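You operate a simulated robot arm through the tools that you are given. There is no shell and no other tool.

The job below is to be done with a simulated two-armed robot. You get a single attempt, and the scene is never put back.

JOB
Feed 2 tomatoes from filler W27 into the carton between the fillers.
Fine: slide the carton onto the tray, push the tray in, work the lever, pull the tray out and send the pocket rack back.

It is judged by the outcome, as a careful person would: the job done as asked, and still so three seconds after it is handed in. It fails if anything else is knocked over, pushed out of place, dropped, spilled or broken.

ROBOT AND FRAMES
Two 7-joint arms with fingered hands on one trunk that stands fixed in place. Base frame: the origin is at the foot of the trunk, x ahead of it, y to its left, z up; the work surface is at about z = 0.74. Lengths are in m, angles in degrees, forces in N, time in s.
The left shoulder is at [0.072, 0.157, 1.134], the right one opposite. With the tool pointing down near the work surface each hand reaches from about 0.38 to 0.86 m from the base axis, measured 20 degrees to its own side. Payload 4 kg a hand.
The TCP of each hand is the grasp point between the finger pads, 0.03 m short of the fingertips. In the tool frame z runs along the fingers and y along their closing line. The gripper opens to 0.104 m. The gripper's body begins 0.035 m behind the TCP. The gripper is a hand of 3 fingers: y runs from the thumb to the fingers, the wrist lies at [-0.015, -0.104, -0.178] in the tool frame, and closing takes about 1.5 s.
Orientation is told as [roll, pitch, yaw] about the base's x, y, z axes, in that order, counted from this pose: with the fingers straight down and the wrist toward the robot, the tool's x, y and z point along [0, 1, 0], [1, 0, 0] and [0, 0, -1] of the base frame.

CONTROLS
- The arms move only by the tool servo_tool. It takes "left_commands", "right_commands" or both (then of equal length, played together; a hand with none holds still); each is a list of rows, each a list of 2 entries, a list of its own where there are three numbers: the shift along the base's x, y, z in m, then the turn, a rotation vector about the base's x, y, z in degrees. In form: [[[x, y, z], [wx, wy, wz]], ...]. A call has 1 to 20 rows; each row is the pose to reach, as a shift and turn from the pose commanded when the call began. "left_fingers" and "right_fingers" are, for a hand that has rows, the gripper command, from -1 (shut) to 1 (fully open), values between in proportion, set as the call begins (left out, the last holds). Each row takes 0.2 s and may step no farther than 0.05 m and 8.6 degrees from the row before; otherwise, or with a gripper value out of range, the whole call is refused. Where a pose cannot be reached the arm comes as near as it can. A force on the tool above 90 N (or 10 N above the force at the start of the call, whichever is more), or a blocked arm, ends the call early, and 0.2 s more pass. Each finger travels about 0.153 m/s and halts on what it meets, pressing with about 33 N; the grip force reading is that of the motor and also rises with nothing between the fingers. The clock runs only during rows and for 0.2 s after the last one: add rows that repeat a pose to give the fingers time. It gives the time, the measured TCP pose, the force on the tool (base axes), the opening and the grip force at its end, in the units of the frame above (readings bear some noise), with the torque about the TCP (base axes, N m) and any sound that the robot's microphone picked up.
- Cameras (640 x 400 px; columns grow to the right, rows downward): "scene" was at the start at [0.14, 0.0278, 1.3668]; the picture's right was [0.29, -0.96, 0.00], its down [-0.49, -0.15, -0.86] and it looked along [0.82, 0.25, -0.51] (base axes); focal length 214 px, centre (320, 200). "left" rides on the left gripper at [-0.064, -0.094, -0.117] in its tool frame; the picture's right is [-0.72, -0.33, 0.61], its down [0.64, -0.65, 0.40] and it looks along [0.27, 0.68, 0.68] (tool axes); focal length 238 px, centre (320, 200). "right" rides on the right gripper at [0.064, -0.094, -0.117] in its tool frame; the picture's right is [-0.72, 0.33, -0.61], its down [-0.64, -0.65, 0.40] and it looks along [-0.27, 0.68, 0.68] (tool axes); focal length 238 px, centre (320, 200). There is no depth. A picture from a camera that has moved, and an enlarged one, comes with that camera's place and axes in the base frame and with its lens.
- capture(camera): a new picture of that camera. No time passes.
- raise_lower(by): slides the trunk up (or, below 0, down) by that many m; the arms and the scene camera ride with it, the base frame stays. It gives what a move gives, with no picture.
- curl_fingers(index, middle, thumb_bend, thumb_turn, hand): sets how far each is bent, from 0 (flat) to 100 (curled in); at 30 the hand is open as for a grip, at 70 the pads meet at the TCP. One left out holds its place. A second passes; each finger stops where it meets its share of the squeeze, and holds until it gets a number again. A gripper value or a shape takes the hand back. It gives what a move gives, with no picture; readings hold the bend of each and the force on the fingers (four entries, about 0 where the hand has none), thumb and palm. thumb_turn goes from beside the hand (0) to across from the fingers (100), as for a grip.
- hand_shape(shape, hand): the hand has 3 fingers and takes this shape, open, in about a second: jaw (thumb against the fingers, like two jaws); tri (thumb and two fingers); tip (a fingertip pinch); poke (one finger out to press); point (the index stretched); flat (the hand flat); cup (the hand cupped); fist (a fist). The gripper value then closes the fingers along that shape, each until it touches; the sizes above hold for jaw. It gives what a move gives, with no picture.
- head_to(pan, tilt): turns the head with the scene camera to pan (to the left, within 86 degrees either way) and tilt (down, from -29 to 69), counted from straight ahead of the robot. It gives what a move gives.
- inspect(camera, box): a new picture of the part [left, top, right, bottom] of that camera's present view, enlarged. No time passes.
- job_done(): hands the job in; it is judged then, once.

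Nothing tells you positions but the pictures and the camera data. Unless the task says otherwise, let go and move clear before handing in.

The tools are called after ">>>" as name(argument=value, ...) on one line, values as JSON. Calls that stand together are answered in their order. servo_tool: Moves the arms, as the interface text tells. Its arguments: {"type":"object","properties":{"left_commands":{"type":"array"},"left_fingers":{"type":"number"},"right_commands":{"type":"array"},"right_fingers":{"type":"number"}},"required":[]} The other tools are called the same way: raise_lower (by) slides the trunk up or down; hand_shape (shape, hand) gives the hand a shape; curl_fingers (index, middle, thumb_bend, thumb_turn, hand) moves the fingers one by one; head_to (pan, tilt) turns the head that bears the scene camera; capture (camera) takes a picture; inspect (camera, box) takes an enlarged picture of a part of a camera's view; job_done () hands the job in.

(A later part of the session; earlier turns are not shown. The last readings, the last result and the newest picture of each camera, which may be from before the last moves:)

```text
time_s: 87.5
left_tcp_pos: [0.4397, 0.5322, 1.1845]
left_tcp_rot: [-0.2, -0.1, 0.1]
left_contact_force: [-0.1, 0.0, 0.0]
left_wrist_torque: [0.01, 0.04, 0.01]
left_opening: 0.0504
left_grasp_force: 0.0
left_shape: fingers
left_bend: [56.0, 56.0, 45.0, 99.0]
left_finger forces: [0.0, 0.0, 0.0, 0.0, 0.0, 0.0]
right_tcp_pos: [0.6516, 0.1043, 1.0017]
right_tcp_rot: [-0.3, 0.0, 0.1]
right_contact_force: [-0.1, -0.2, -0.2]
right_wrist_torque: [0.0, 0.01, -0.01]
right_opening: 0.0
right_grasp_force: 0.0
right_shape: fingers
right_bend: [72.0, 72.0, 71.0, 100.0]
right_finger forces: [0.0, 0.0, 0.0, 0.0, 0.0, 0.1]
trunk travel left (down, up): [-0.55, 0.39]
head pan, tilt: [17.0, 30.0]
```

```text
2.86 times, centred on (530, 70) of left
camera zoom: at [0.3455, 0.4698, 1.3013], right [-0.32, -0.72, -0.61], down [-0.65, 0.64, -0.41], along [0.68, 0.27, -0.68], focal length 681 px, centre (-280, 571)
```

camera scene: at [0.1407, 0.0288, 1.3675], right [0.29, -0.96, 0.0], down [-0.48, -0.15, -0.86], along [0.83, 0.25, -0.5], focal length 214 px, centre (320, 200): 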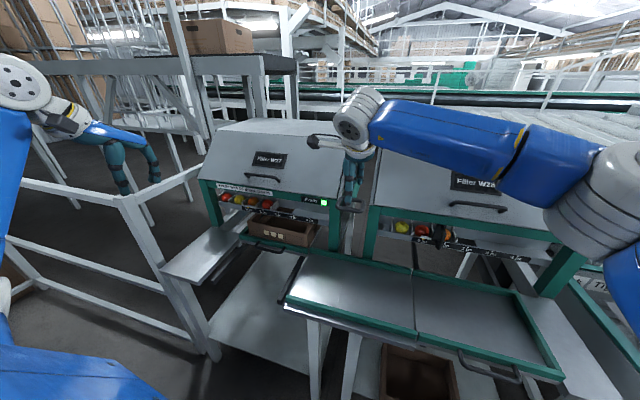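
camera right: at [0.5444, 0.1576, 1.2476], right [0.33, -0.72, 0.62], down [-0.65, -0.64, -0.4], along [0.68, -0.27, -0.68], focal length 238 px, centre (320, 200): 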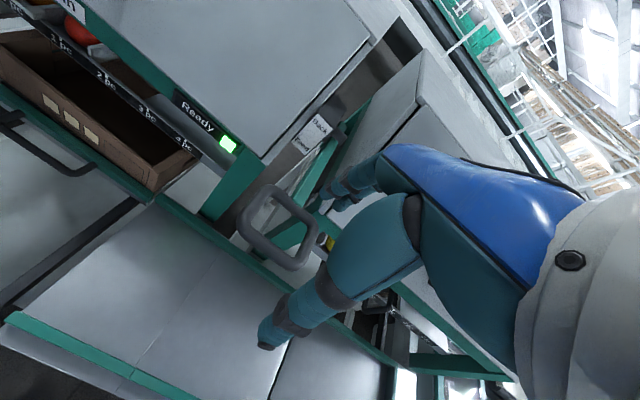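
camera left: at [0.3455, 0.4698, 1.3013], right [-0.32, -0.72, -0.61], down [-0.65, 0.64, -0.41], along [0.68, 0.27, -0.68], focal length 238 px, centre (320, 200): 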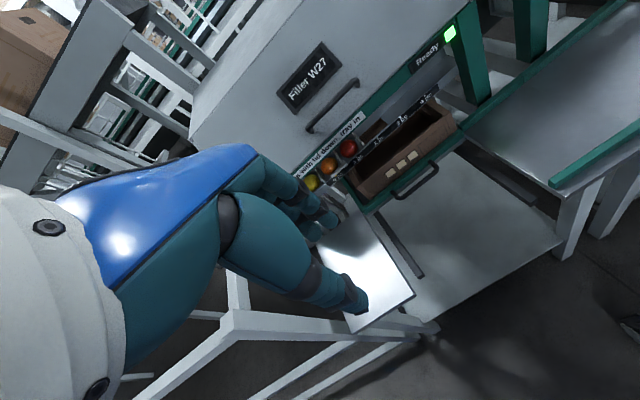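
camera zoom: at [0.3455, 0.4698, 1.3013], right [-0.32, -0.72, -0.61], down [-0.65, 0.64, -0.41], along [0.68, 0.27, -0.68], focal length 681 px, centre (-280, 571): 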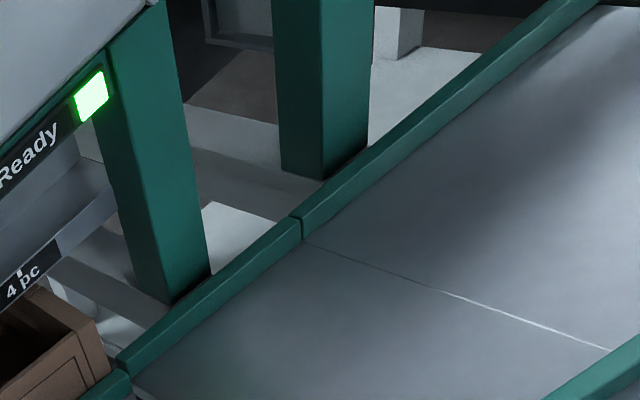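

The bar is now close to the base of the fingers, so palm contact is near. I'll continue down in small steps, watching the pointer.

>>> servo_tool(right_commands=[[[0.001, 0, -0.005], [0, 0, 0]], [[0.002, 0, -0.01], [0, 0, 0]], [[0.002, 0, -0.015], [0, 0, 0]]])

>>> inspect(camera="scene", box=[200, 150, 400, 260])

>>> inspect(camera="right", box=[200, 60, 460, 300])

```text
time_s: 88.3
left_tcp_pos: [0.4401, 0.5332, 1.1835]
left_tcp_rot: [-0.3, -0.1, 0.2]
left_contact_force: [0.4, 1.4, 0.2]
left_wrist_torque: [-0.01, 0.01, 0.02]
left_opening: 0.0505
left_grasp_force: 0.1
left_shape: fingers
left_bend: [56.0, 56.0, 45.0, 99.0]
left_finger forces: [0.0, 0.1, 0.0, 0.1, 0.1, 0.0]
right_tcp_pos: [0.6563, 0.1044, 0.9851]
right_tcp_rot: [-0.3, -0.1, -0.1]
right_contact_force: [0.1, -0.5, -0.9]
right_wrist_torque: [0.02, 0.02, -0.01]
right_opening: 0.0
right_grasp_force: 0.0
right_shape: fingers
right_bend: [72.0, 72.0, 71.0, 100.0]
right_finger forces: [0.0, 0.0, 0.0, 0.0, 0.0, 0.0]
trunk travel left (down, up): [-0.55, 0.39]
head pan, tilt: [17.0, 30.0]
```

```text
3.20 times, centred on (300, 205) of scene
camera zoom: at [0.1408, 0.0289, 1.3675], right [0.29, -0.96, 0.0], down [-0.48, -0.15, -0.86], along [0.83, 0.25, -0.5], focal length 686 px, centre (384, 184)
```

zoom: 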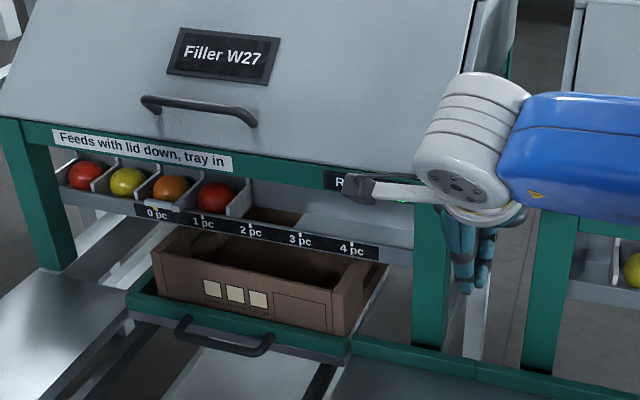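

```text
1.67 times, centred on (330, 180) of right
camera zoom: at [0.5629, 0.1689, 1.1024], right [0.33, -0.72, 0.62], down [-0.65, -0.64, -0.4], along [0.68, -0.27, -0.68], focal length 397 px, centre (303, 233)
```

zoom: 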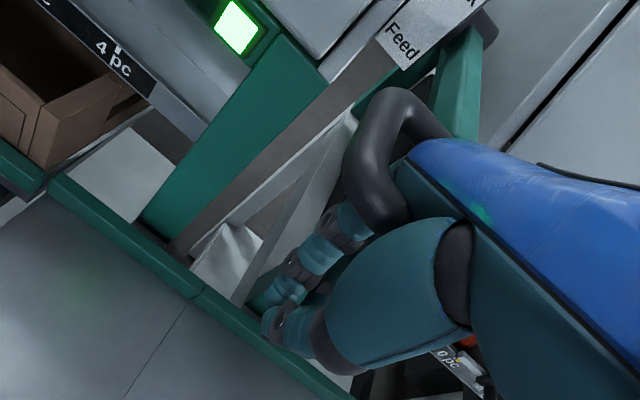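

The pocket between thumb and fingers is deep, and there is still no contact. I'll continue down.

>>> servo_tool(right_commands=[[[0.001, 0, -0.004], [0, 0, 0]], [[0.001, 0, -0.008], [0, 0, 0]], [[0.001, 0, -0.012], [0, 0, 0]]])

>>> inspect(camera="scene", box=[200, 150, 400, 260])

>>> inspect(camera="right", box=[200, 60, 460, 300])

```text
time_s: 89.1
left_tcp_pos: [0.4399, 0.5331, 1.184]
left_tcp_rot: [-0.4, -0.1, 0.1]
left_contact_force: [-0.1, 0.4, -0.2]
left_wrist_torque: [0.01, -0.02, 0.0]
left_opening: 0.0507
left_grasp_force: 0.0
left_shape: fingers
left_bend: [56.0, 56.0, 45.0, 99.0]
left_finger forces: [0.1, 0.0, 0.1, 0.1, 0.0, 0.1]
right_tcp_pos: [0.656, 0.1042, 0.974]
right_tcp_rot: [-0.2, 0.0, 0.0]
right_contact_force: [0.8, 0.3, -0.4]
right_wrist_torque: [-0.03, 0.03, -0.02]
right_opening: 0.0
right_grasp_force: 0.6
right_shape: fingers
right_bend: [72.0, 72.0, 71.0, 100.0]
right_finger forces: [0.0, 0.0, 0.0, 0.0, 0.0, 0.7]
trunk travel left (down, up): [-0.55, 0.39]
head pan, tilt: [17.0, 30.0]
```

```text
3.20 times, centred on (300, 205) of scene
camera zoom: at [0.1409, 0.0291, 1.3675], right [0.29, -0.96, 0.0], down [-0.48, -0.15, -0.86], along [0.83, 0.25, -0.5], focal length 686 px, centre (384, 184)
```

zoom: 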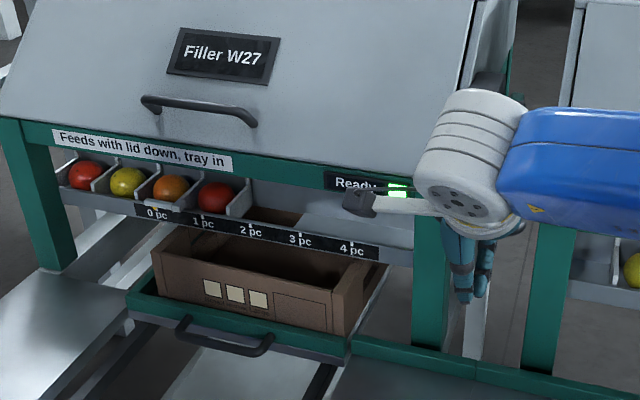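

```text
1.67 times, centred on (330, 180) of right
camera zoom: at [0.5628, 0.1687, 1.091], right [0.33, -0.72, 0.62], down [-0.65, -0.64, -0.4], along [0.68, -0.27, -0.68], focal length 397 px, centre (303, 233)
```

zoom: 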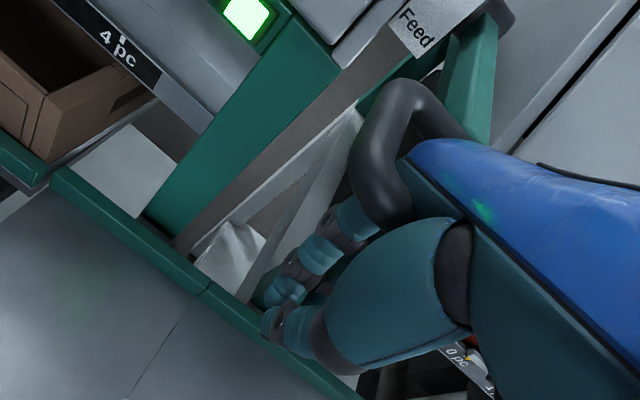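

The palm is just touching the bar. From here I'll follow the lever's arc down in small steps and read the pointer after each one.

>>> servo_tool(right_commands=[[[0.0, 0, -0.005], [0, 0, 0]], [[0.001, 0, -0.01], [0, 0, 0]], [[0.001, 0, -0.016], [0, 0, 0]]])

>>> inspect(camera="scene", box=[200, 150, 400, 260])

>>> inspect(camera="right", box=[200, 60, 460, 300])

```text
time_s: 89.9
left_tcp_pos: [0.4397, 0.5331, 1.1838]
left_tcp_rot: [-0.2, 0.0, 0.1]
left_contact_force: [-0.3, -0.1, -0.2]
left_wrist_torque: [-0.03, -0.01, -0.02]
left_opening: 0.0507
left_grasp_force: 0.0
left_shape: fingers
left_bend: [56.0, 56.0, 45.0, 99.0]
left_finger forces: [0.1, 0.0, 0.0, 0.1, 0.0, 0.0]
right_tcp_pos: [0.6574, 0.1051, 0.9586]
right_tcp_rot: [-0.3, 0.0, 0.0]
right_contact_force: [0.4, -0.1, 0.8]
right_wrist_torque: [0.05, 0.01, -0.01]
right_opening: 0.0
right_grasp_force: 0.5
right_shape: fingers
right_bend: [72.0, 72.0, 71.0, 100.0]
right_finger forces: [0.0, 0.0, 0.1, 0.1, 0.0, 0.7]
trunk travel left (down, up): [-0.55, 0.39]
head pan, tilt: [17.0, 30.0]
```

```text
3.20 times, centred on (300, 205) of scene
camera zoom: at [0.1407, 0.0287, 1.3675], right [0.29, -0.96, 0.0], down [-0.48, -0.15, -0.86], along [0.83, 0.25, -0.5], focal length 686 px, centre (384, 184)
```

zoom: 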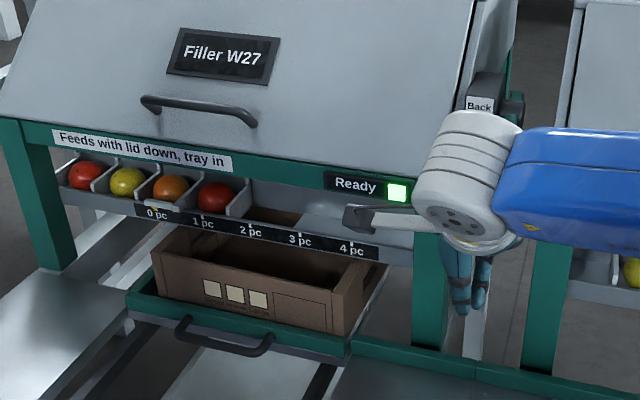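

```text
1.67 times, centred on (330, 180) of right
camera zoom: at [0.5645, 0.1698, 1.0748], right [0.33, -0.72, 0.62], down [-0.65, -0.64, -0.4], along [0.68, -0.27, -0.68], focal length 397 px, centre (303, 233)
```

zoom: 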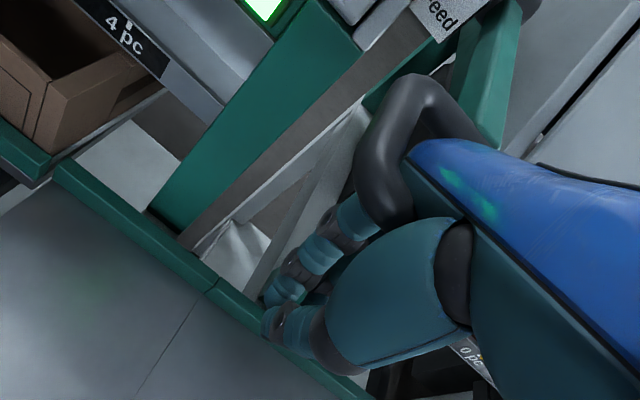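

The lever now moves with the hand at very low force. I'll zoom further in to read the pointer precisely.

>>> inspect(camera="scene", box=[210, 185, 330, 245])

>>> inspect(camera="scene", box=[320, 160, 400, 260])

```text
5.33 times, centred on (270, 215) of scene
camera zoom: at [0.1407, 0.0287, 1.3675], right [0.29, -0.96, 0.0], down [-0.48, -0.15, -0.86], along [0.83, 0.25, -0.5], focal length 1144 px, centre (587, 120)
```

zoom: 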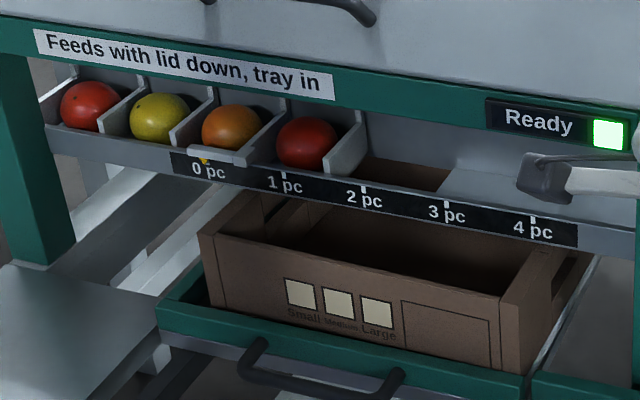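

```text
4.00 times, centred on (360, 210) of scene
camera zoom: at [0.1407, 0.0287, 1.3675], right [0.29, -0.96, 0.0], down [-0.48, -0.15, -0.86], along [0.83, 0.25, -0.5], focal length 858 px, centre (160, 160)
```

zoom: 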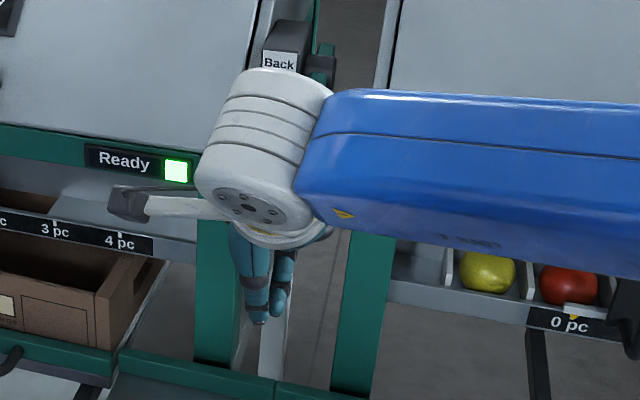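

The pointer is still at 0 pc. I'll go another few degrees.

>>> servo_tool(right_commands=[[[0.001, 0, -0.007], [0, 0, 0]], [[0.002, 0, -0.014], [0, 0, 0]], [[0.003, 0, -0.02], [0, 0, 0]]])

>>> inspect(camera="scene", box=[210, 185, 330, 245])

>>> inspect(camera="right", box=[200, 60, 460, 300])

```text
time_s: 90.7
left_tcp_pos: [0.44, 0.5328, 1.1837]
left_tcp_rot: [-0.3, -0.1, 0.1]
left_contact_force: [-0.8, 0.8, -0.1]
left_wrist_torque: [0.0, 0.02, 0.0]
left_opening: 0.0504
left_grasp_force: 0.0
left_shape: fingers
left_bend: [56.0, 56.0, 45.0, 99.0]
left_finger forces: [0.0, 0.0, 0.1, 0.0, 0.0, 0.0]
right_tcp_pos: [0.6609, 0.1062, 0.9388]
right_tcp_rot: [-0.2, 0.0, -0.1]
right_contact_force: [-0.8, -0.6, 1.8]
right_wrist_torque: [0.05, -0.02, 0.02]
right_opening: 0.0002
right_grasp_force: 0.2
right_shape: fingers
right_bend: [72.0, 72.0, 71.0, 100.0]
right_finger forces: [0.0, 0.0, 0.0, 0.0, 0.0, 1.2]
trunk travel left (down, up): [-0.55, 0.39]
head pan, tilt: [17.0, 30.0]
```

```text
5.33 times, centred on (270, 215) of scene
camera zoom: at [0.1404, 0.0287, 1.3675], right [0.29, -0.96, 0.0], down [-0.48, -0.15, -0.86], along [0.83, 0.25, -0.5], focal length 1144 px, centre (587, 120)
```

zoom: 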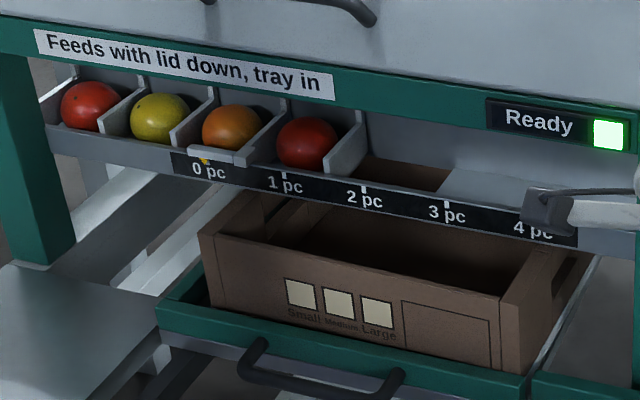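

```text
1.67 times, centred on (330, 180) of right
camera zoom: at [0.568, 0.1701, 1.0545], right [0.33, -0.72, 0.62], down [-0.65, -0.64, -0.4], along [0.68, -0.27, -0.68], focal length 397 px, centre (303, 233)
```

zoom: 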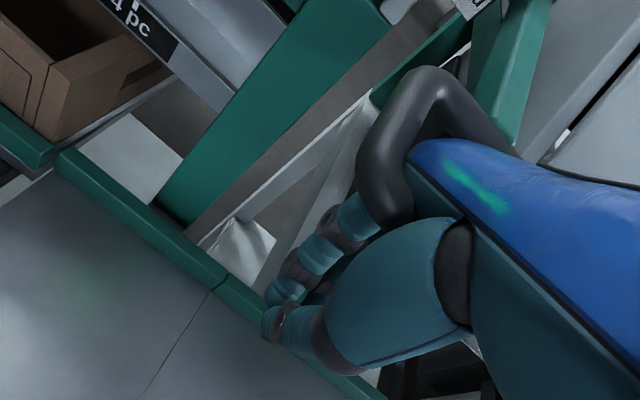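

The pointer has not moved yet, so there is a dead zone or a threshold. I'll continue in even smaller steps and check after each.

>>> servo_tool(right_commands=[[[0.002, 0, -0.006], [0, 0, 0]], [[0.003, 0, -0.012], [0, 0, 0]]])

>>> inspect(camera="scene", box=[210, 185, 330, 245])

```text
time_s: 91.3
left_tcp_pos: [0.44, 0.5343, 1.1833]
left_tcp_rot: [-0.4, -0.2, 0.1]
left_contact_force: [0.3, -0.2, -0.3]
left_wrist_torque: [-0.02, -0.01, 0.0]
left_opening: 0.0505
left_grasp_force: 0.1
left_shape: fingers
left_bend: [56.0, 56.0, 45.0, 99.0]
left_finger forces: [0.0, 0.0, 0.0, 0.0, 0.0, 0.1]
right_tcp_pos: [0.6639, 0.1056, 0.9251]
right_tcp_rot: [-0.3, -0.1, 0.0]
right_contact_force: [1.5, 0.9, 3.1]
right_wrist_torque: [-0.06, 0.11, -0.01]
right_opening: 0.0
right_grasp_force: 1.8
right_shape: fingers
right_bend: [72.0, 72.0, 71.0, 100.0]
right_finger forces: [0.0, 0.1, 0.0, 0.0, 0.0, 2.6]
trunk travel left (down, up): [-0.55, 0.39]
head pan, tilt: [17.0, 30.0]
```

```text
5.33 times, centred on (270, 215) of scene
camera zoom: at [0.141, 0.0295, 1.3675], right [0.29, -0.96, 0.0], down [-0.48, -0.15, -0.86], along [0.83, 0.25, -0.5], focal length 1144 px, centre (587, 120)
```

zoom: 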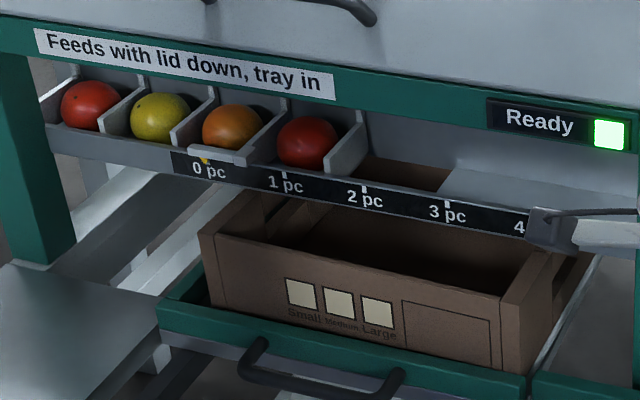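

There's still no rack motion, and a slight spring-like force is building. I'll keep going in short steps.

>>> servo_tool(right_commands=[[[0.002, 0, -0.006], [0, 0, 0]], [[0.004, 0, -0.012], [0, 0, 0]]])

>>> inspect(camera="scene", box=[210, 185, 330, 245])

```text
time_s: 91.9
left_tcp_pos: [0.4408, 0.5342, 1.1835]
left_tcp_rot: [-0.2, -0.1, 0.1]
left_contact_force: [0.8, -0.7, 0.8]
left_wrist_torque: [0.05, 0.0, 0.03]
left_opening: 0.0504
left_grasp_force: 0.0
left_shape: fingers
left_bend: [56.0, 56.0, 45.0, 99.0]
left_finger forces: [0.1, 0.0, 0.0, 0.0, 0.0, 0.1]
right_tcp_pos: [0.6671, 0.1047, 0.912]
right_tcp_rot: [-0.2, 0.0, -0.1]
right_contact_force: [0.4, 2.0, 2.9]
right_wrist_torque: [-0.09, 0.03, 0.02]
right_opening: 0.0
right_grasp_force: 1.3
right_shape: fingers
right_bend: [72.0, 72.0, 71.0, 100.0]
right_finger forces: [0.0, 0.0, 0.0, 0.0, 0.0, 2.4]
trunk travel left (down, up): [-0.55, 0.39]
head pan, tilt: [17.0, 30.0]
```

```text
5.33 times, centred on (270, 215) of scene
camera zoom: at [0.1405, 0.0297, 1.3675], right [0.29, -0.96, 0.0], down [-0.48, -0.15, -0.86], along [0.83, 0.25, -0.5], focal length 1144 px, centre (587, 120)
```

zoom: 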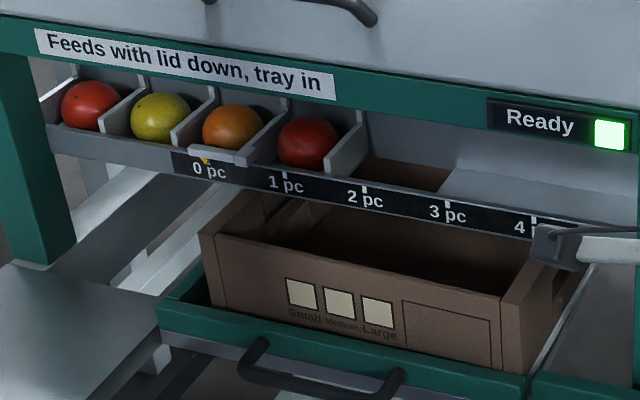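

No clear motion yet. Another short step.

>>> servo_tool(right_commands=[[[0.003, 0, -0.006], [0, 0, 0]], [[0.005, 0, -0.012], [0, 0, 0]]])

>>> inspect(camera="scene", box=[210, 185, 330, 245])

>>> inspect(camera="right", box=[200, 60, 460, 300])

```text
time_s: 92.5
left_tcp_pos: [0.4384, 0.5333, 1.1835]
left_tcp_rot: [-0.3, -0.1, 0.1]
left_contact_force: [0.9, -0.5, -0.6]
left_wrist_torque: [-0.02, 0.0, -0.03]
left_opening: 0.0506
left_grasp_force: 0.0
left_shape: fingers
left_bend: [56.0, 56.0, 45.0, 99.0]
left_finger forces: [0.0, 0.0, 0.0, 0.0, 0.0, 0.0]
right_tcp_pos: [0.672, 0.1037, 0.902]
right_tcp_rot: [-0.2, 0.0, 0.1]
right_contact_force: [-0.6, 0.1, 2.1]
right_wrist_torque: [0.01, -0.03, 0.01]
right_opening: 0.0
right_grasp_force: 0.8
right_shape: fingers
right_bend: [72.0, 72.0, 71.0, 100.0]
right_finger forces: [0.0, 0.1, 0.0, 0.1, 0.0, 2.0]
trunk travel left (down, up): [-0.55, 0.39]
head pan, tilt: [17.0, 30.0]
```

```text
5.33 times, centred on (270, 215) of scene
camera zoom: at [0.1402, 0.029, 1.3675], right [0.29, -0.96, 0.0], down [-0.48, -0.15, -0.86], along [0.83, 0.25, -0.5], focal length 1144 px, centre (587, 120)
```

zoom: 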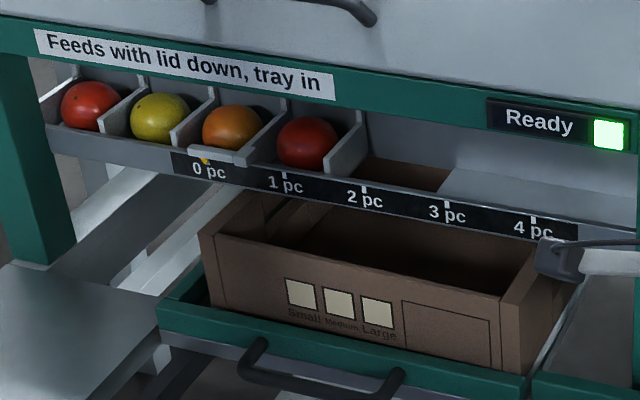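

```text
1.67 times, centred on (330, 180) of right
camera zoom: at [0.5792, 0.1687, 1.0183], right [0.33, -0.72, 0.62], down [-0.65, -0.64, -0.4], along [0.68, -0.27, -0.68], focal length 397 px, centre (303, 233)
```

zoom: 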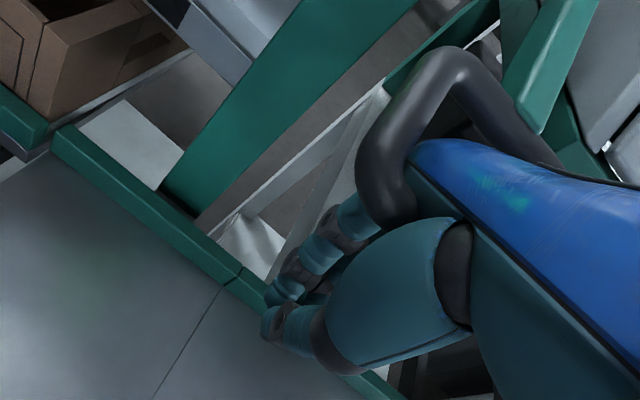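

The lever is about 19° down and the rack is still at zero. I'll continue the stroke in short steps.

>>> servo_tool(right_commands=[[[0.003, 0, -0.006], [0, 0, 0]], [[0.006, 0, -0.012], [0, 0, 0]]])

>>> inspect(camera="scene", box=[210, 185, 330, 245])

```text
time_s: 93.1
left_tcp_pos: [0.4397, 0.5329, 1.1834]
left_tcp_rot: [-0.3, -0.1, 0.1]
left_contact_force: [-0.3, 0.1, -0.2]
left_wrist_torque: [0.01, -0.05, 0.02]
left_opening: 0.0504
left_grasp_force: 0.0
left_shape: fingers
left_bend: [56.0, 56.0, 45.0, 99.0]
left_finger forces: [0.1, 0.1, 0.0, 0.1, 0.0, 0.0]
right_tcp_pos: [0.6776, 0.1044, 0.8907]
right_tcp_rot: [-0.2, 0.1, 0.0]
right_contact_force: [-0.4, -1.8, 2.8]
right_wrist_torque: [0.09, -0.01, 0.01]
right_opening: 0.0001
right_grasp_force: 1.1
right_shape: fingers
right_bend: [72.0, 72.0, 71.0, 100.0]
right_finger forces: [0.1, 0.0, 0.1, 0.0, 0.0, 2.5]
trunk travel left (down, up): [-0.55, 0.39]
head pan, tilt: [17.0, 30.0]
```

```text
5.33 times, centred on (270, 215) of scene
camera zoom: at [0.1402, 0.0284, 1.3676], right [0.29, -0.96, 0.0], down [-0.48, -0.15, -0.86], along [0.83, 0.25, -0.5], focal length 1144 px, centre (587, 120)
```

zoom: 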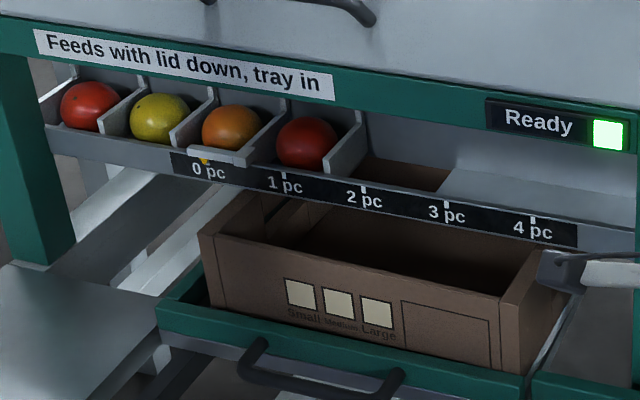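

Still at zero. I'll continue following the arc.

>>> servo_tool(right_commands=[[[0.003, 0, -0.006], [0, 0, 0]], [[0.006, 0, -0.012], [0, 0, 0]]])

>>> inspect(camera="scene", box=[210, 185, 330, 245])

>>> capture(camera="scene")

```text
time_s: 93.7
left_tcp_pos: [0.4398, 0.5333, 1.1831]
left_tcp_rot: [-0.3, -0.2, 0.1]
left_contact_force: [-0.1, 0.5, -0.4]
left_wrist_torque: [-0.04, -0.03, 0.0]
left_opening: 0.0505
left_grasp_force: 0.0
left_shape: fingers
left_bend: [56.0, 56.0, 45.0, 99.0]
left_finger forces: [0.0, 0.0, 0.1, 0.0, 0.0, 0.0]
right_tcp_pos: [0.6827, 0.1044, 0.8788]
right_tcp_rot: [-0.2, -0.1, -0.1]
right_contact_force: [1.0, 0.9, 3.9]
right_wrist_torque: [-0.02, 0.07, -0.01]
right_opening: 0.0001
right_grasp_force: 2.1
right_shape: fingers
right_bend: [72.0, 72.0, 71.0, 100.0]
right_finger forces: [0.1, 0.1, 0.1, 0.0, 0.0, 3.9]
trunk travel left (down, up): [-0.55, 0.39]
head pan, tilt: [17.0, 30.0]
```

```text
5.33 times, centred on (270, 215) of scene
camera zoom: at [0.1402, 0.029, 1.3676], right [0.29, -0.96, 0.0], down [-0.48, -0.15, -0.86], along [0.83, 0.25, -0.5], focal length 1144 px, centre (587, 120)
```

zoom: 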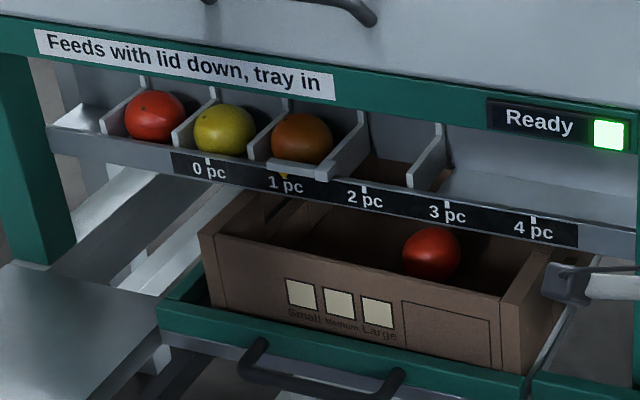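

```text
taken
camera scene: at [0.1402, 0.029, 1.3676], right [0.29, -0.96, 0.0], down [-0.48, -0.15, -0.86], along [0.83, 0.25, -0.5], focal length 214 px, centre (320, 200)
```

scene: 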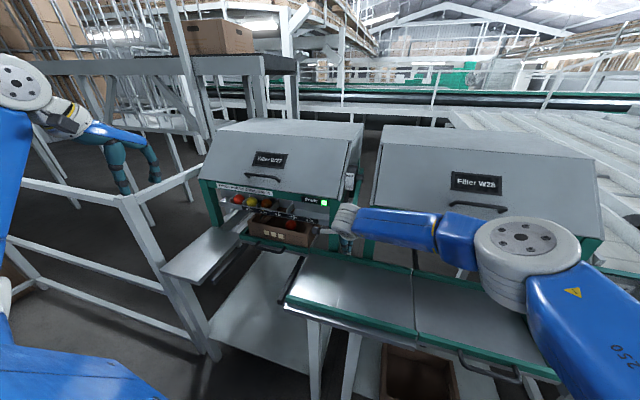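

One tomato dropped into the carton and the rack jumped exactly to 1 pc, so it indexes. Before going further, I'll hold for one brief moment to see whether the rack moves with time or only with the lever.

>>> servo_tool(right_commands=[[[0, 0, 0], [0, 0, 0]]])

>>> inspect(camera="scene", box=[210, 185, 330, 245])

>>> inspect(camera="right", box=[200, 60, 460, 300])

```text
time_s: 94.1
left_tcp_pos: [0.4394, 0.5326, 1.1837]
left_tcp_rot: [-0.3, -0.1, 0.1]
left_contact_force: [0.1, 0.4, 0.2]
left_wrist_torque: [0.0, 0.01, -0.03]
left_opening: 0.0505
left_grasp_force: 0.0
left_shape: fingers
left_bend: [56.0, 56.0, 45.0, 99.0]
left_finger forces: [0.0, 0.0, 0.0, 0.0, 0.0, 0.0]
right_tcp_pos: [0.6819, 0.1032, 0.8784]
right_tcp_rot: [-0.2, 0.0, 0.0]
right_contact_force: [1.3, 0.2, 4.1]
right_wrist_torque: [0.01, 0.05, 0.03]
right_opening: 0.0002
right_grasp_force: 2.7
right_shape: fingers
right_bend: [72.0, 72.0, 71.0, 100.0]
right_finger forces: [0.0, 0.0, 0.0, 0.0, 0.0, 4.5]
trunk travel left (down, up): [-0.55, 0.39]
head pan, tilt: [17.0, 30.0]
```

```text
5.33 times, centred on (270, 215) of scene
camera zoom: at [0.1401, 0.029, 1.3676], right [0.29, -0.96, 0.0], down [-0.48, -0.15, -0.86], along [0.83, 0.25, -0.5], focal length 1144 px, centre (587, 120)
```

zoom: 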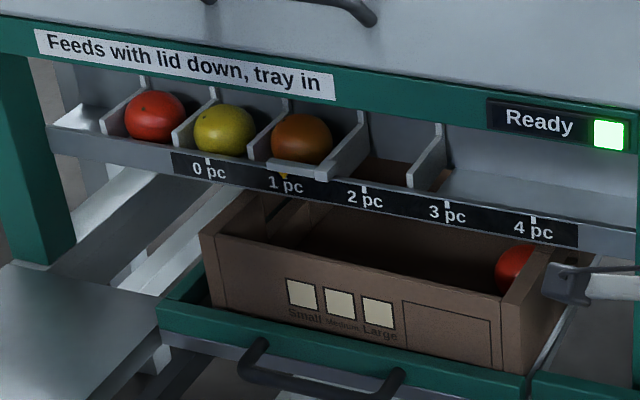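

```text
1.67 times, centred on (330, 180) of right
camera zoom: at [0.5899, 0.1686, 0.9949], right [0.33, -0.72, 0.62], down [-0.65, -0.64, -0.4], along [0.68, -0.27, -0.68], focal length 397 px, centre (303, 233)
```

zoom: 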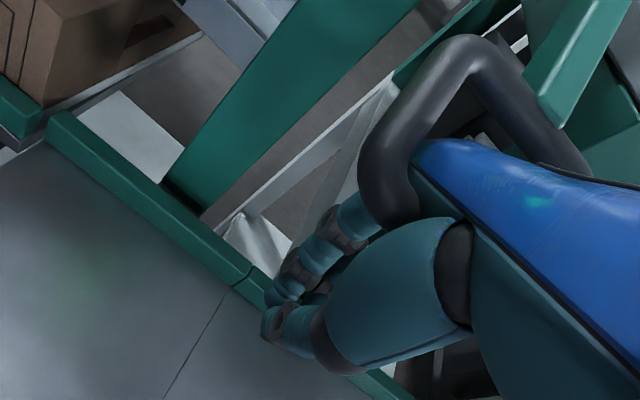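

The rack holds still at 1 pc with exactly one tomato in the carton, so it follows the lever. I'll continue down a little further, in small steps with a look after each.

>>> servo_tool(right_commands=[[[0.003, 0, -0.006], [0, 0, 0]]])

>>> inspect(camera="scene", box=[210, 185, 330, 245])

```text
time_s: 94.5
left_tcp_pos: [0.4394, 0.5325, 1.1836]
left_tcp_rot: [-0.3, 0.0, 0.1]
left_contact_force: [0.0, -0.4, -0.1]
left_wrist_torque: [0.05, -0.01, 0.01]
left_opening: 0.0506
left_grasp_force: 0.0
left_shape: fingers
left_bend: [56.0, 56.0, 45.0, 99.0]
left_finger forces: [0.0, 0.1, 0.0, 0.0, 0.0, 0.0]
right_tcp_pos: [0.6865, 0.1053, 0.8725]
right_tcp_rot: [-0.2, 0.0, 0.0]
right_contact_force: [1.2, -0.8, 4.6]
right_wrist_torque: [0.06, 0.08, -0.01]
right_opening: 0.0001
right_grasp_force: 2.5
right_shape: fingers
right_bend: [72.0, 72.0, 71.0, 100.0]
right_finger forces: [0.0, 0.0, 0.0, 0.0, 0.0, 4.4]
trunk travel left (down, up): [-0.55, 0.39]
head pan, tilt: [17.0, 30.0]
```

```text
5.33 times, centred on (270, 215) of scene
camera zoom: at [0.1402, 0.0286, 1.3676], right [0.29, -0.96, 0.0], down [-0.48, -0.15, -0.86], along [0.83, 0.25, -0.5], focal length 1144 px, centre (587, 120)
```

zoom: 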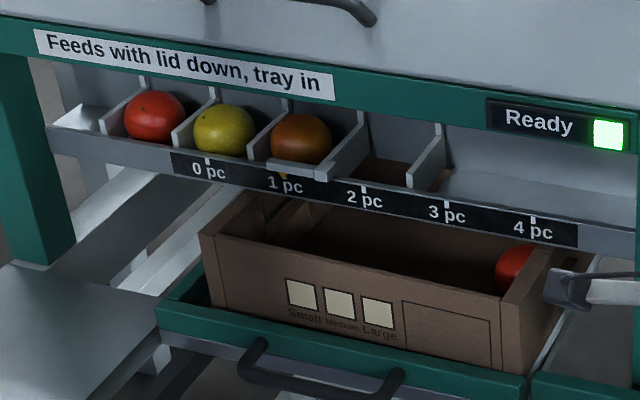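

No change with a bit more lever. I'll now ease the hand up to see whether the lever springs back and how the rack reacts.

>>> servo_tool(right_commands=[[[-0.004, 0, 0.01], [0, 0, 0]], [[-0.008, 0, 0.02], [0, 0, 0]]])

>>> inspect(camera="scene", box=[210, 185, 330, 245])

>>> inspect(camera="right", box=[200, 60, 460, 300])

```text
time_s: 95.1
left_tcp_pos: [0.4379, 0.533, 1.1844]
left_tcp_rot: [-0.3, -0.2, 0.1]
left_contact_force: [-0.3, 0.6, 0.3]
left_wrist_torque: [0.01, 0.02, 0.03]
left_opening: 0.0505
left_grasp_force: 0.0
left_shape: fingers
left_bend: [56.0, 56.0, 45.0, 99.0]
left_finger forces: [0.0, 0.1, 0.1, 0.0, 0.0, 0.0]
right_tcp_pos: [0.6787, 0.1048, 0.8941]
right_tcp_rot: [-0.1, 0.0, 0.1]
right_contact_force: [-1.0, -0.4, 2.4]
right_wrist_torque: [0.07, -0.07, 0.03]
right_opening: 0.0002
right_grasp_force: 1.8
right_shape: fingers
right_bend: [72.0, 72.0, 71.0, 100.0]
right_finger forces: [0.0, 0.0, 0.1, 0.1, 1.5, 1.5]
trunk travel left (down, up): [-0.55, 0.39]
head pan, tilt: [17.0, 30.0]
```

```text
5.33 times, centred on (270, 215) of scene
camera zoom: at [0.1395, 0.0284, 1.3676], right [0.29, -0.96, 0.0], down [-0.48, -0.15, -0.86], along [0.83, 0.25, -0.5], focal length 1144 px, centre (587, 120)
```

zoom: 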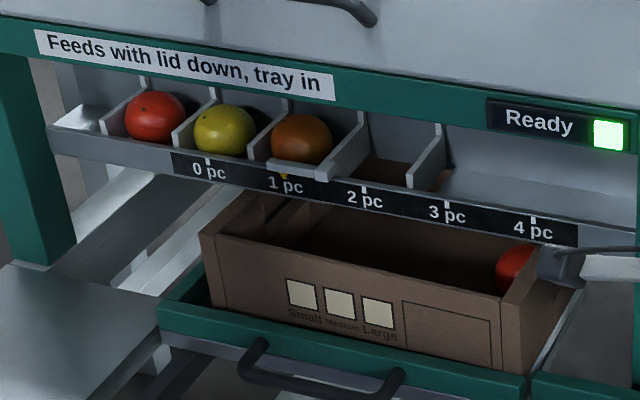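

```text
1.67 times, centred on (330, 180) of right
camera zoom: at [0.5854, 0.1696, 1.0097], right [0.33, -0.72, 0.62], down [-0.65, -0.64, -0.4], along [0.68, -0.27, -0.68], focal length 397 px, centre (303, 233)
```

zoom: 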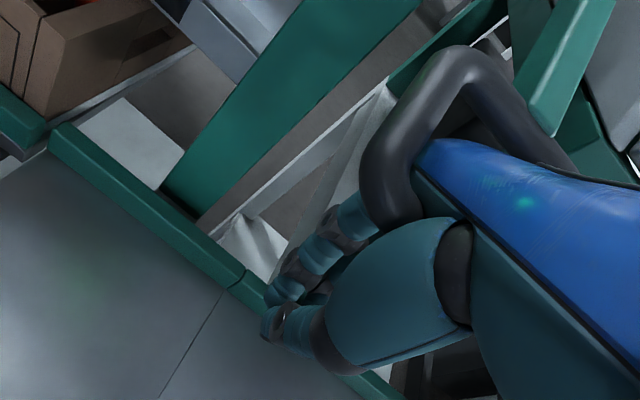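

The lever springs back with the hand while the rack stays at 1 pc, so each Feed stroke advances one pocket. I'll let the lever return fully, then give one more stroke.

>>> servo_tool(right_commands=[[[-0.005, 0, 0.014], [0, 0, 0]], [[-0.01, 0, 0.03], [0, 0, 0]], [[-0.014, 0, 0.046], [0, 0, 0]], [[-0.018, 0, 0.062], [0, 0, 0]], [[-0.02, 0, 0.078], [0, 0, 0]]])

>>> inspect(camera="scene", box=[210, 185, 330, 245])

>>> inspect(camera="right", box=[200, 60, 460, 300])

>>> inspect(camera="scene", box=[200, 150, 400, 260])

```text
time_s: 96.3
left_tcp_pos: [0.4406, 0.5326, 1.1842]
left_tcp_rot: [-0.4, -0.1, 0.1]
left_contact_force: [0.2, 0.4, 0.4]
left_wrist_torque: [0.03, 0.03, 0.0]
left_opening: 0.0504
left_grasp_force: 0.0
left_shape: fingers
left_bend: [56.0, 56.0, 45.0, 99.0]
left_finger forces: [0.1, 0.0, 0.1, 0.0, 0.0, 0.1]
right_tcp_pos: [0.6593, 0.1046, 0.9721]
right_tcp_rot: [-0.2, 0.0, 0.0]
right_contact_force: [1.2, -0.9, 0.5]
right_wrist_torque: [-0.03, 0.04, 0.01]
right_opening: 0.0
right_grasp_force: 0.4
right_shape: fingers
right_bend: [72.0, 72.0, 71.0, 100.0]
right_finger forces: [0.0, 0.0, 0.0, 0.1, 0.0, 1.1]
trunk travel left (down, up): [-0.55, 0.39]
head pan, tilt: [17.0, 30.0]
```

```text
5.33 times, centred on (270, 215) of scene
camera zoom: at [0.1408, 0.0285, 1.3675], right [0.29, -0.96, 0.0], down [-0.48, -0.15, -0.86], along [0.83, 0.25, -0.5], focal length 1144 px, centre (587, 120)
```

zoom: 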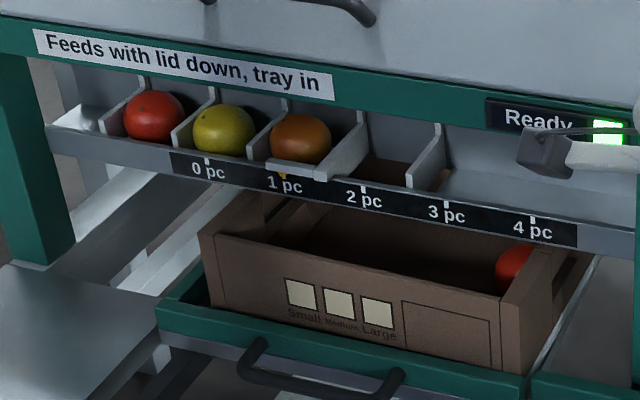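

```text
1.67 times, centred on (330, 180) of right
camera zoom: at [0.5661, 0.17, 1.0877], right [0.32, -0.72, 0.62], down [-0.65, -0.64, -0.4], along [0.68, -0.27, -0.68], focal length 397 px, centre (303, 233)
```

zoom: 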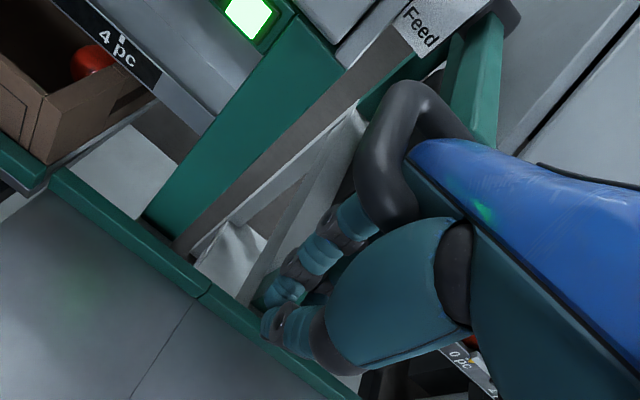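

```text
3.20 times, centred on (300, 205) of scene
camera zoom: at [0.1408, 0.0285, 1.3675], right [0.29, -0.96, 0.0], down [-0.48, -0.15, -0.86], along [0.83, 0.25, -0.5], focal length 686 px, centre (384, 184)
```

zoom: 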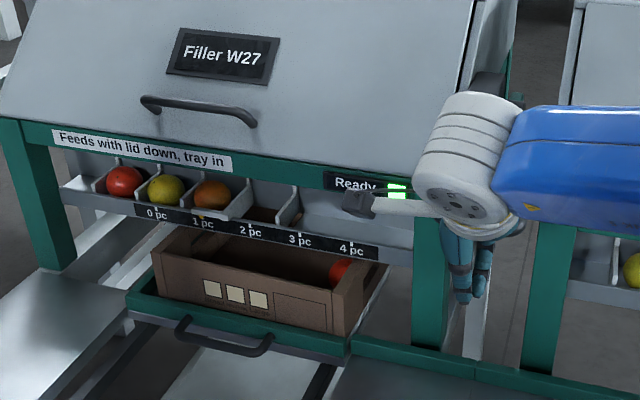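

The lever is back at rest and the pointer holds at 1 pc. Now the second stroke: I'll press to just before the trigger point first.

>>> servo_tool(right_commands=[[[-0.002, 0, 0.006], [0, 0, 0]], [[-0.001, 0, -0.008], [0, 0, 0]], [[0.001, 0, -0.024], [0, 0, 0]], [[0.005, 0, -0.04], [0, 0, 0]], [[0.009, 0, -0.056], [0, 0, 0]], [[0.014, 0, -0.07], [0, 0, 0]], [[0.018, 0, -0.08], [0, 0, 0]]])

>>> inspect(camera="scene", box=[210, 185, 330, 245])

```text
time_s: 97.9
left_tcp_pos: [0.4392, 0.5316, 1.1843]
left_tcp_rot: [-0.3, 0.0, 0.1]
left_contact_force: [0.1, -0.1, -0.2]
left_wrist_torque: [0.01, -0.02, -0.01]
left_opening: 0.0505
left_grasp_force: 0.1
left_shape: fingers
left_bend: [56.0, 56.0, 45.0, 99.0]
left_finger forces: [0.0, 0.0, 0.0, 0.0, 0.0, 0.0]
right_tcp_pos: [0.6776, 0.1041, 0.89]
right_tcp_rot: [-0.2, -0.1, -0.1]
right_contact_force: [-0.2, -0.3, 2.8]
right_wrist_torque: [0.06, -0.04, -0.02]
right_opening: 0.0
right_grasp_force: 1.0
right_shape: fingers
right_bend: [72.0, 72.0, 71.0, 100.0]
right_finger forces: [0.1, 0.1, 0.0, 0.0, 0.1, 2.3]
trunk travel left (down, up): [-0.55, 0.39]
head pan, tilt: [17.0, 30.0]
```

```text
5.33 times, centred on (270, 215) of scene
camera zoom: at [0.1401, 0.0286, 1.3676], right [0.29, -0.96, 0.0], down [-0.48, -0.15, -0.86], along [0.83, 0.25, -0.5], focal length 1144 px, centre (587, 120)
```

zoom: 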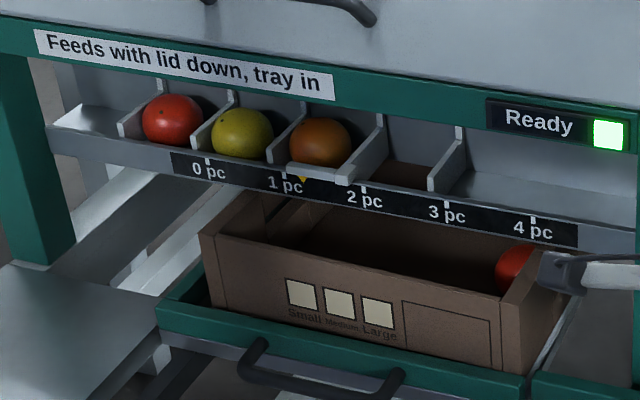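

The second stroke has triggered and the rack is moving between 1 and 2 pc. I'll hold briefly for it to finish the step.

>>> servo_tool(right_commands=[[[0, 0, 0], [0, 0, 0]]])

>>> inspect(camera="scene", box=[210, 185, 330, 245])

```text
time_s: 98.3
left_tcp_pos: [0.4391, 0.5328, 1.1834]
left_tcp_rot: [-0.3, -0.1, 0.1]
left_contact_force: [-0.3, 0.6, -0.8]
left_wrist_torque: [-0.03, -0.02, 0.01]
left_opening: 0.0506
left_grasp_force: 0.1
left_shape: fingers
left_bend: [56.0, 56.0, 45.0, 99.0]
left_finger forces: [0.1, 0.0, 0.1, 0.0, 0.0, 0.0]
right_tcp_pos: [0.6781, 0.1044, 0.8905]
right_tcp_rot: [-0.3, 0.0, -0.1]
right_contact_force: [-0.3, -0.8, 4.0]
right_wrist_torque: [0.09, -0.01, -0.03]
right_opening: 0.0
right_grasp_force: 0.9
right_shape: fingers
right_bend: [72.0, 72.0, 71.0, 100.0]
right_finger forces: [0.0, 0.1, 0.1, 0.0, 0.0, 2.8]
trunk travel left (down, up): [-0.55, 0.39]
head pan, tilt: [17.0, 30.0]
```

```text
5.33 times, centred on (270, 215) of scene
camera zoom: at [0.14, 0.0285, 1.3676], right [0.29, -0.96, 0.0], down [-0.48, -0.15, -0.86], along [0.83, 0.25, -0.5], focal length 1144 px, centre (587, 120)
```

zoom: 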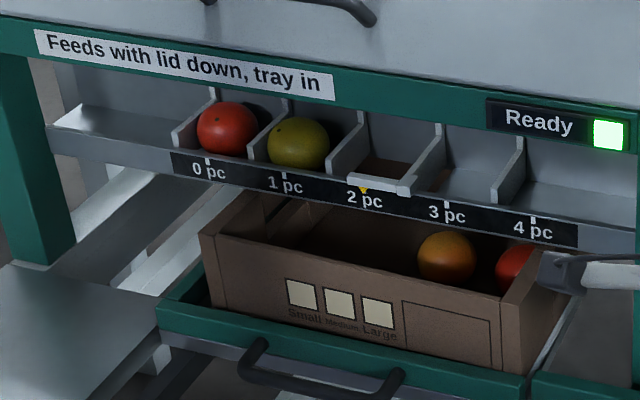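

Two tomatoes are in the carton and the pointer is at 2 pc. I'll let the lever rise back to rest, keeping my hand unloaded around the bar.

>>> servo_tool(right_commands=[[[-0.004, 0, 0.012], [0, 0, 0]], [[-0.009, 0, 0.028], [0, 0, 0]], [[-0.013, 0, 0.044], [0, 0, 0]], [[-0.017, 0, 0.06], [0, 0, 0]], [[-0.02, 0, 0.076], [0, 0, 0]], [[-0.022, 0, 0.088], [0, 0, 0]], [[-0.023, 0, 0.1], [0, 0, 0]]])

>>> inspect(camera="scene", box=[210, 185, 330, 245])

>>> inspect(camera="right", box=[200, 60, 460, 300])

>>> capture(camera="scene")

```text
time_s: 99.9
left_tcp_pos: [0.4403, 0.5342, 1.1835]
left_tcp_rot: [-0.3, -0.1, 0.0]
left_contact_force: [0.0, -0.3, 0.1]
left_wrist_torque: [0.01, 0.03, 0.0]
left_opening: 0.0505
left_grasp_force: 0.0
left_shape: fingers
left_bend: [56.0, 56.0, 45.0, 99.0]
left_finger forces: [0.1, 0.0, 0.0, 0.0, 0.1, 0.0]
right_tcp_pos: [0.6547, 0.1039, 0.9914]
right_tcp_rot: [-0.3, 0.1, -0.1]
right_contact_force: [-0.5, -0.2, -0.4]
right_wrist_torque: [0.01, 0.0, 0.04]
right_opening: 0.0002
right_grasp_force: 0.0
right_shape: fingers
right_bend: [72.0, 72.0, 71.0, 100.0]
right_finger forces: [0.1, 0.0, 0.0, 0.0, 0.0, 0.0]
trunk travel left (down, up): [-0.55, 0.39]
head pan, tilt: [17.0, 30.0]
```

```text
5.33 times, centred on (270, 215) of scene
camera zoom: at [0.1404, 0.0289, 1.3675], right [0.29, -0.96, 0.0], down [-0.48, -0.15, -0.86], along [0.83, 0.25, -0.5], focal length 1144 px, centre (587, 120)
```

zoom: 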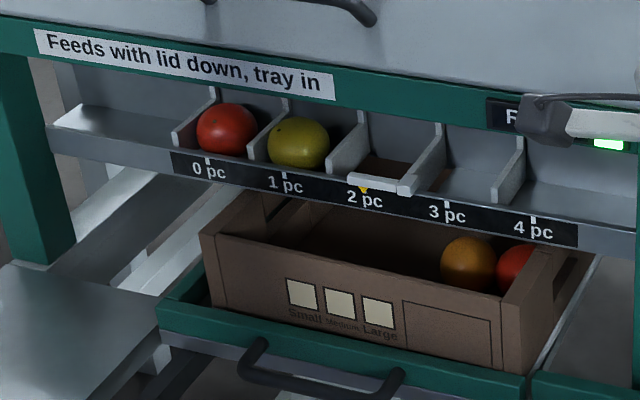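

```text
1.67 times, centred on (330, 180) of right
camera zoom: at [0.561, 0.1687, 1.1076], right [0.33, -0.72, 0.62], down [-0.65, -0.64, -0.4], along [0.68, -0.27, -0.68], focal length 397 px, centre (303, 233)
```

zoom: 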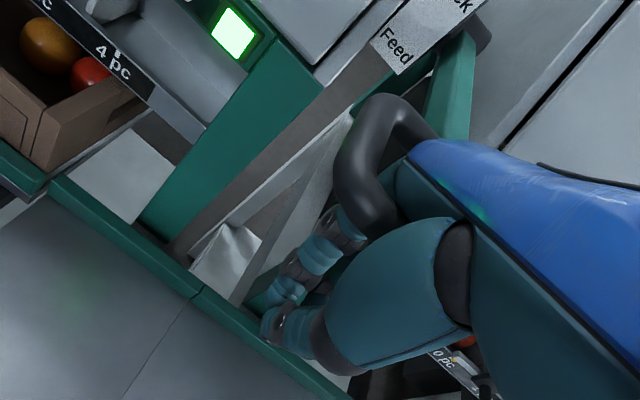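

```text
taken
camera scene: at [0.1404, 0.0289, 1.3675], right [0.29, -0.96, 0.0], down [-0.48, -0.15, -0.86], along [0.83, 0.25, -0.5], focal length 214 px, centre (320, 200)
```

scene: 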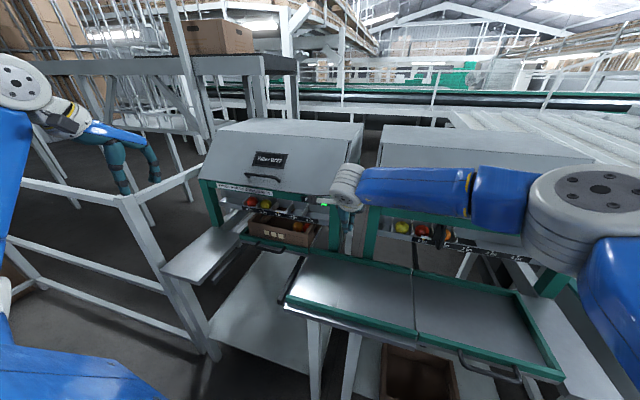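

Both tomatoes are in the carton and the lever is at rest. Next the left hand goes back to the tray handle: I'll bring it down in front of the tray first.

>>> servo_tool(left_commands=[[[0.01, -0.015, -0.045], [0, 0, 0]], [[0.02, -0.03, -0.09], [0, 0, 0]], [[0.03, -0.045, -0.135], [0, 0, 0]], [[0.045, -0.06, -0.18], [0, 0, 0]], [[0.06, -0.075, -0.22], [0, 0, 0]], [[0.08, -0.09, -0.255], [0, 0, 0]], [[0.11, -0.1, -0.285], [0, 0, 0]], [[0.145, -0.108, -0.305], [0, 0, 0]], [[0.185, -0.108, -0.315], [0, 0, 0]], [[0.22, -0.108, -0.315], [0, 0, 0]]])

>>> capture(camera="scene")

>>> capture(camera="left")

```text
time_s: 102.1
left_tcp_pos: [0.657, 0.423, 0.8666]
left_tcp_rot: [-0.2, -0.1, 0.1]
left_contact_force: [0.1, 0.2, 0.1]
left_wrist_torque: [0.0, 0.02, 0.01]
left_opening: 0.0505
left_grasp_force: 0.1
left_shape: fingers
left_bend: [56.0, 56.0, 45.0, 99.0]
left_finger forces: [0.0, 0.0, 0.0, 0.0, 0.0, 0.0]
right_tcp_pos: [0.6554, 0.1033, 0.9895]
right_tcp_rot: [-0.1, 0.1, 0.1]
right_contact_force: [0.0, -0.1, 0.0]
right_wrist_torque: [0.01, 0.03, -0.01]
right_opening: 0.0
right_grasp_force: 0.1
right_shape: fingers
right_bend: [72.0, 72.0, 71.0, 100.0]
right_finger forces: [0.0, 0.0, 0.0, 0.1, 0.0, 0.0]
trunk travel left (down, up): [-0.55, 0.39]
head pan, tilt: [17.0, 30.0]
```

```text
taken
camera scene: at [0.143, 0.0276, 1.3672], right [0.29, -0.96, 0.0], down [-0.48, -0.15, -0.86], along [0.83, 0.25, -0.5], focal length 214 px, centre (320, 200)
```

scene: 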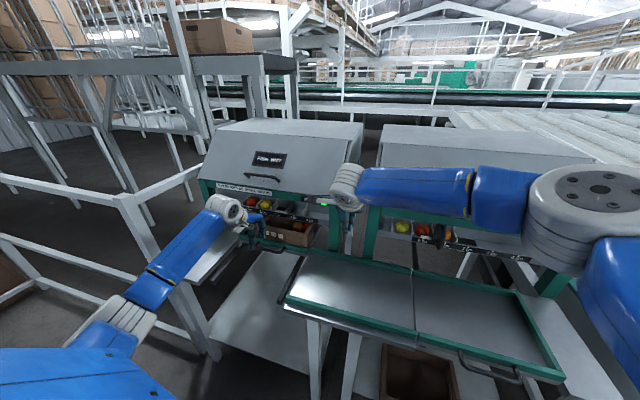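

```text
taken
camera left: at [0.5626, 0.3592, 0.9842], right [-0.33, -0.72, -0.61], down [-0.65, 0.64, -0.41], along [0.68, 0.27, -0.68], focal length 238 px, centre (320, 200)
```

left: 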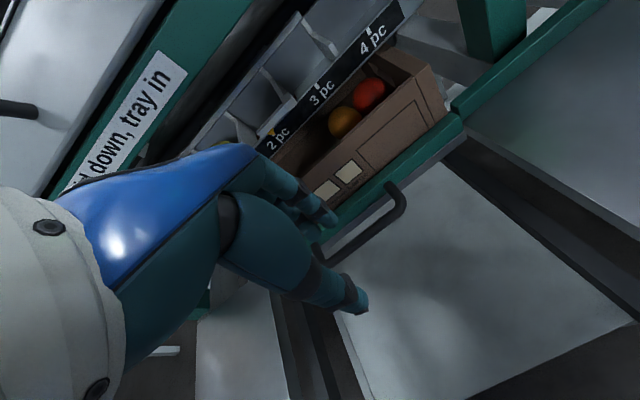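

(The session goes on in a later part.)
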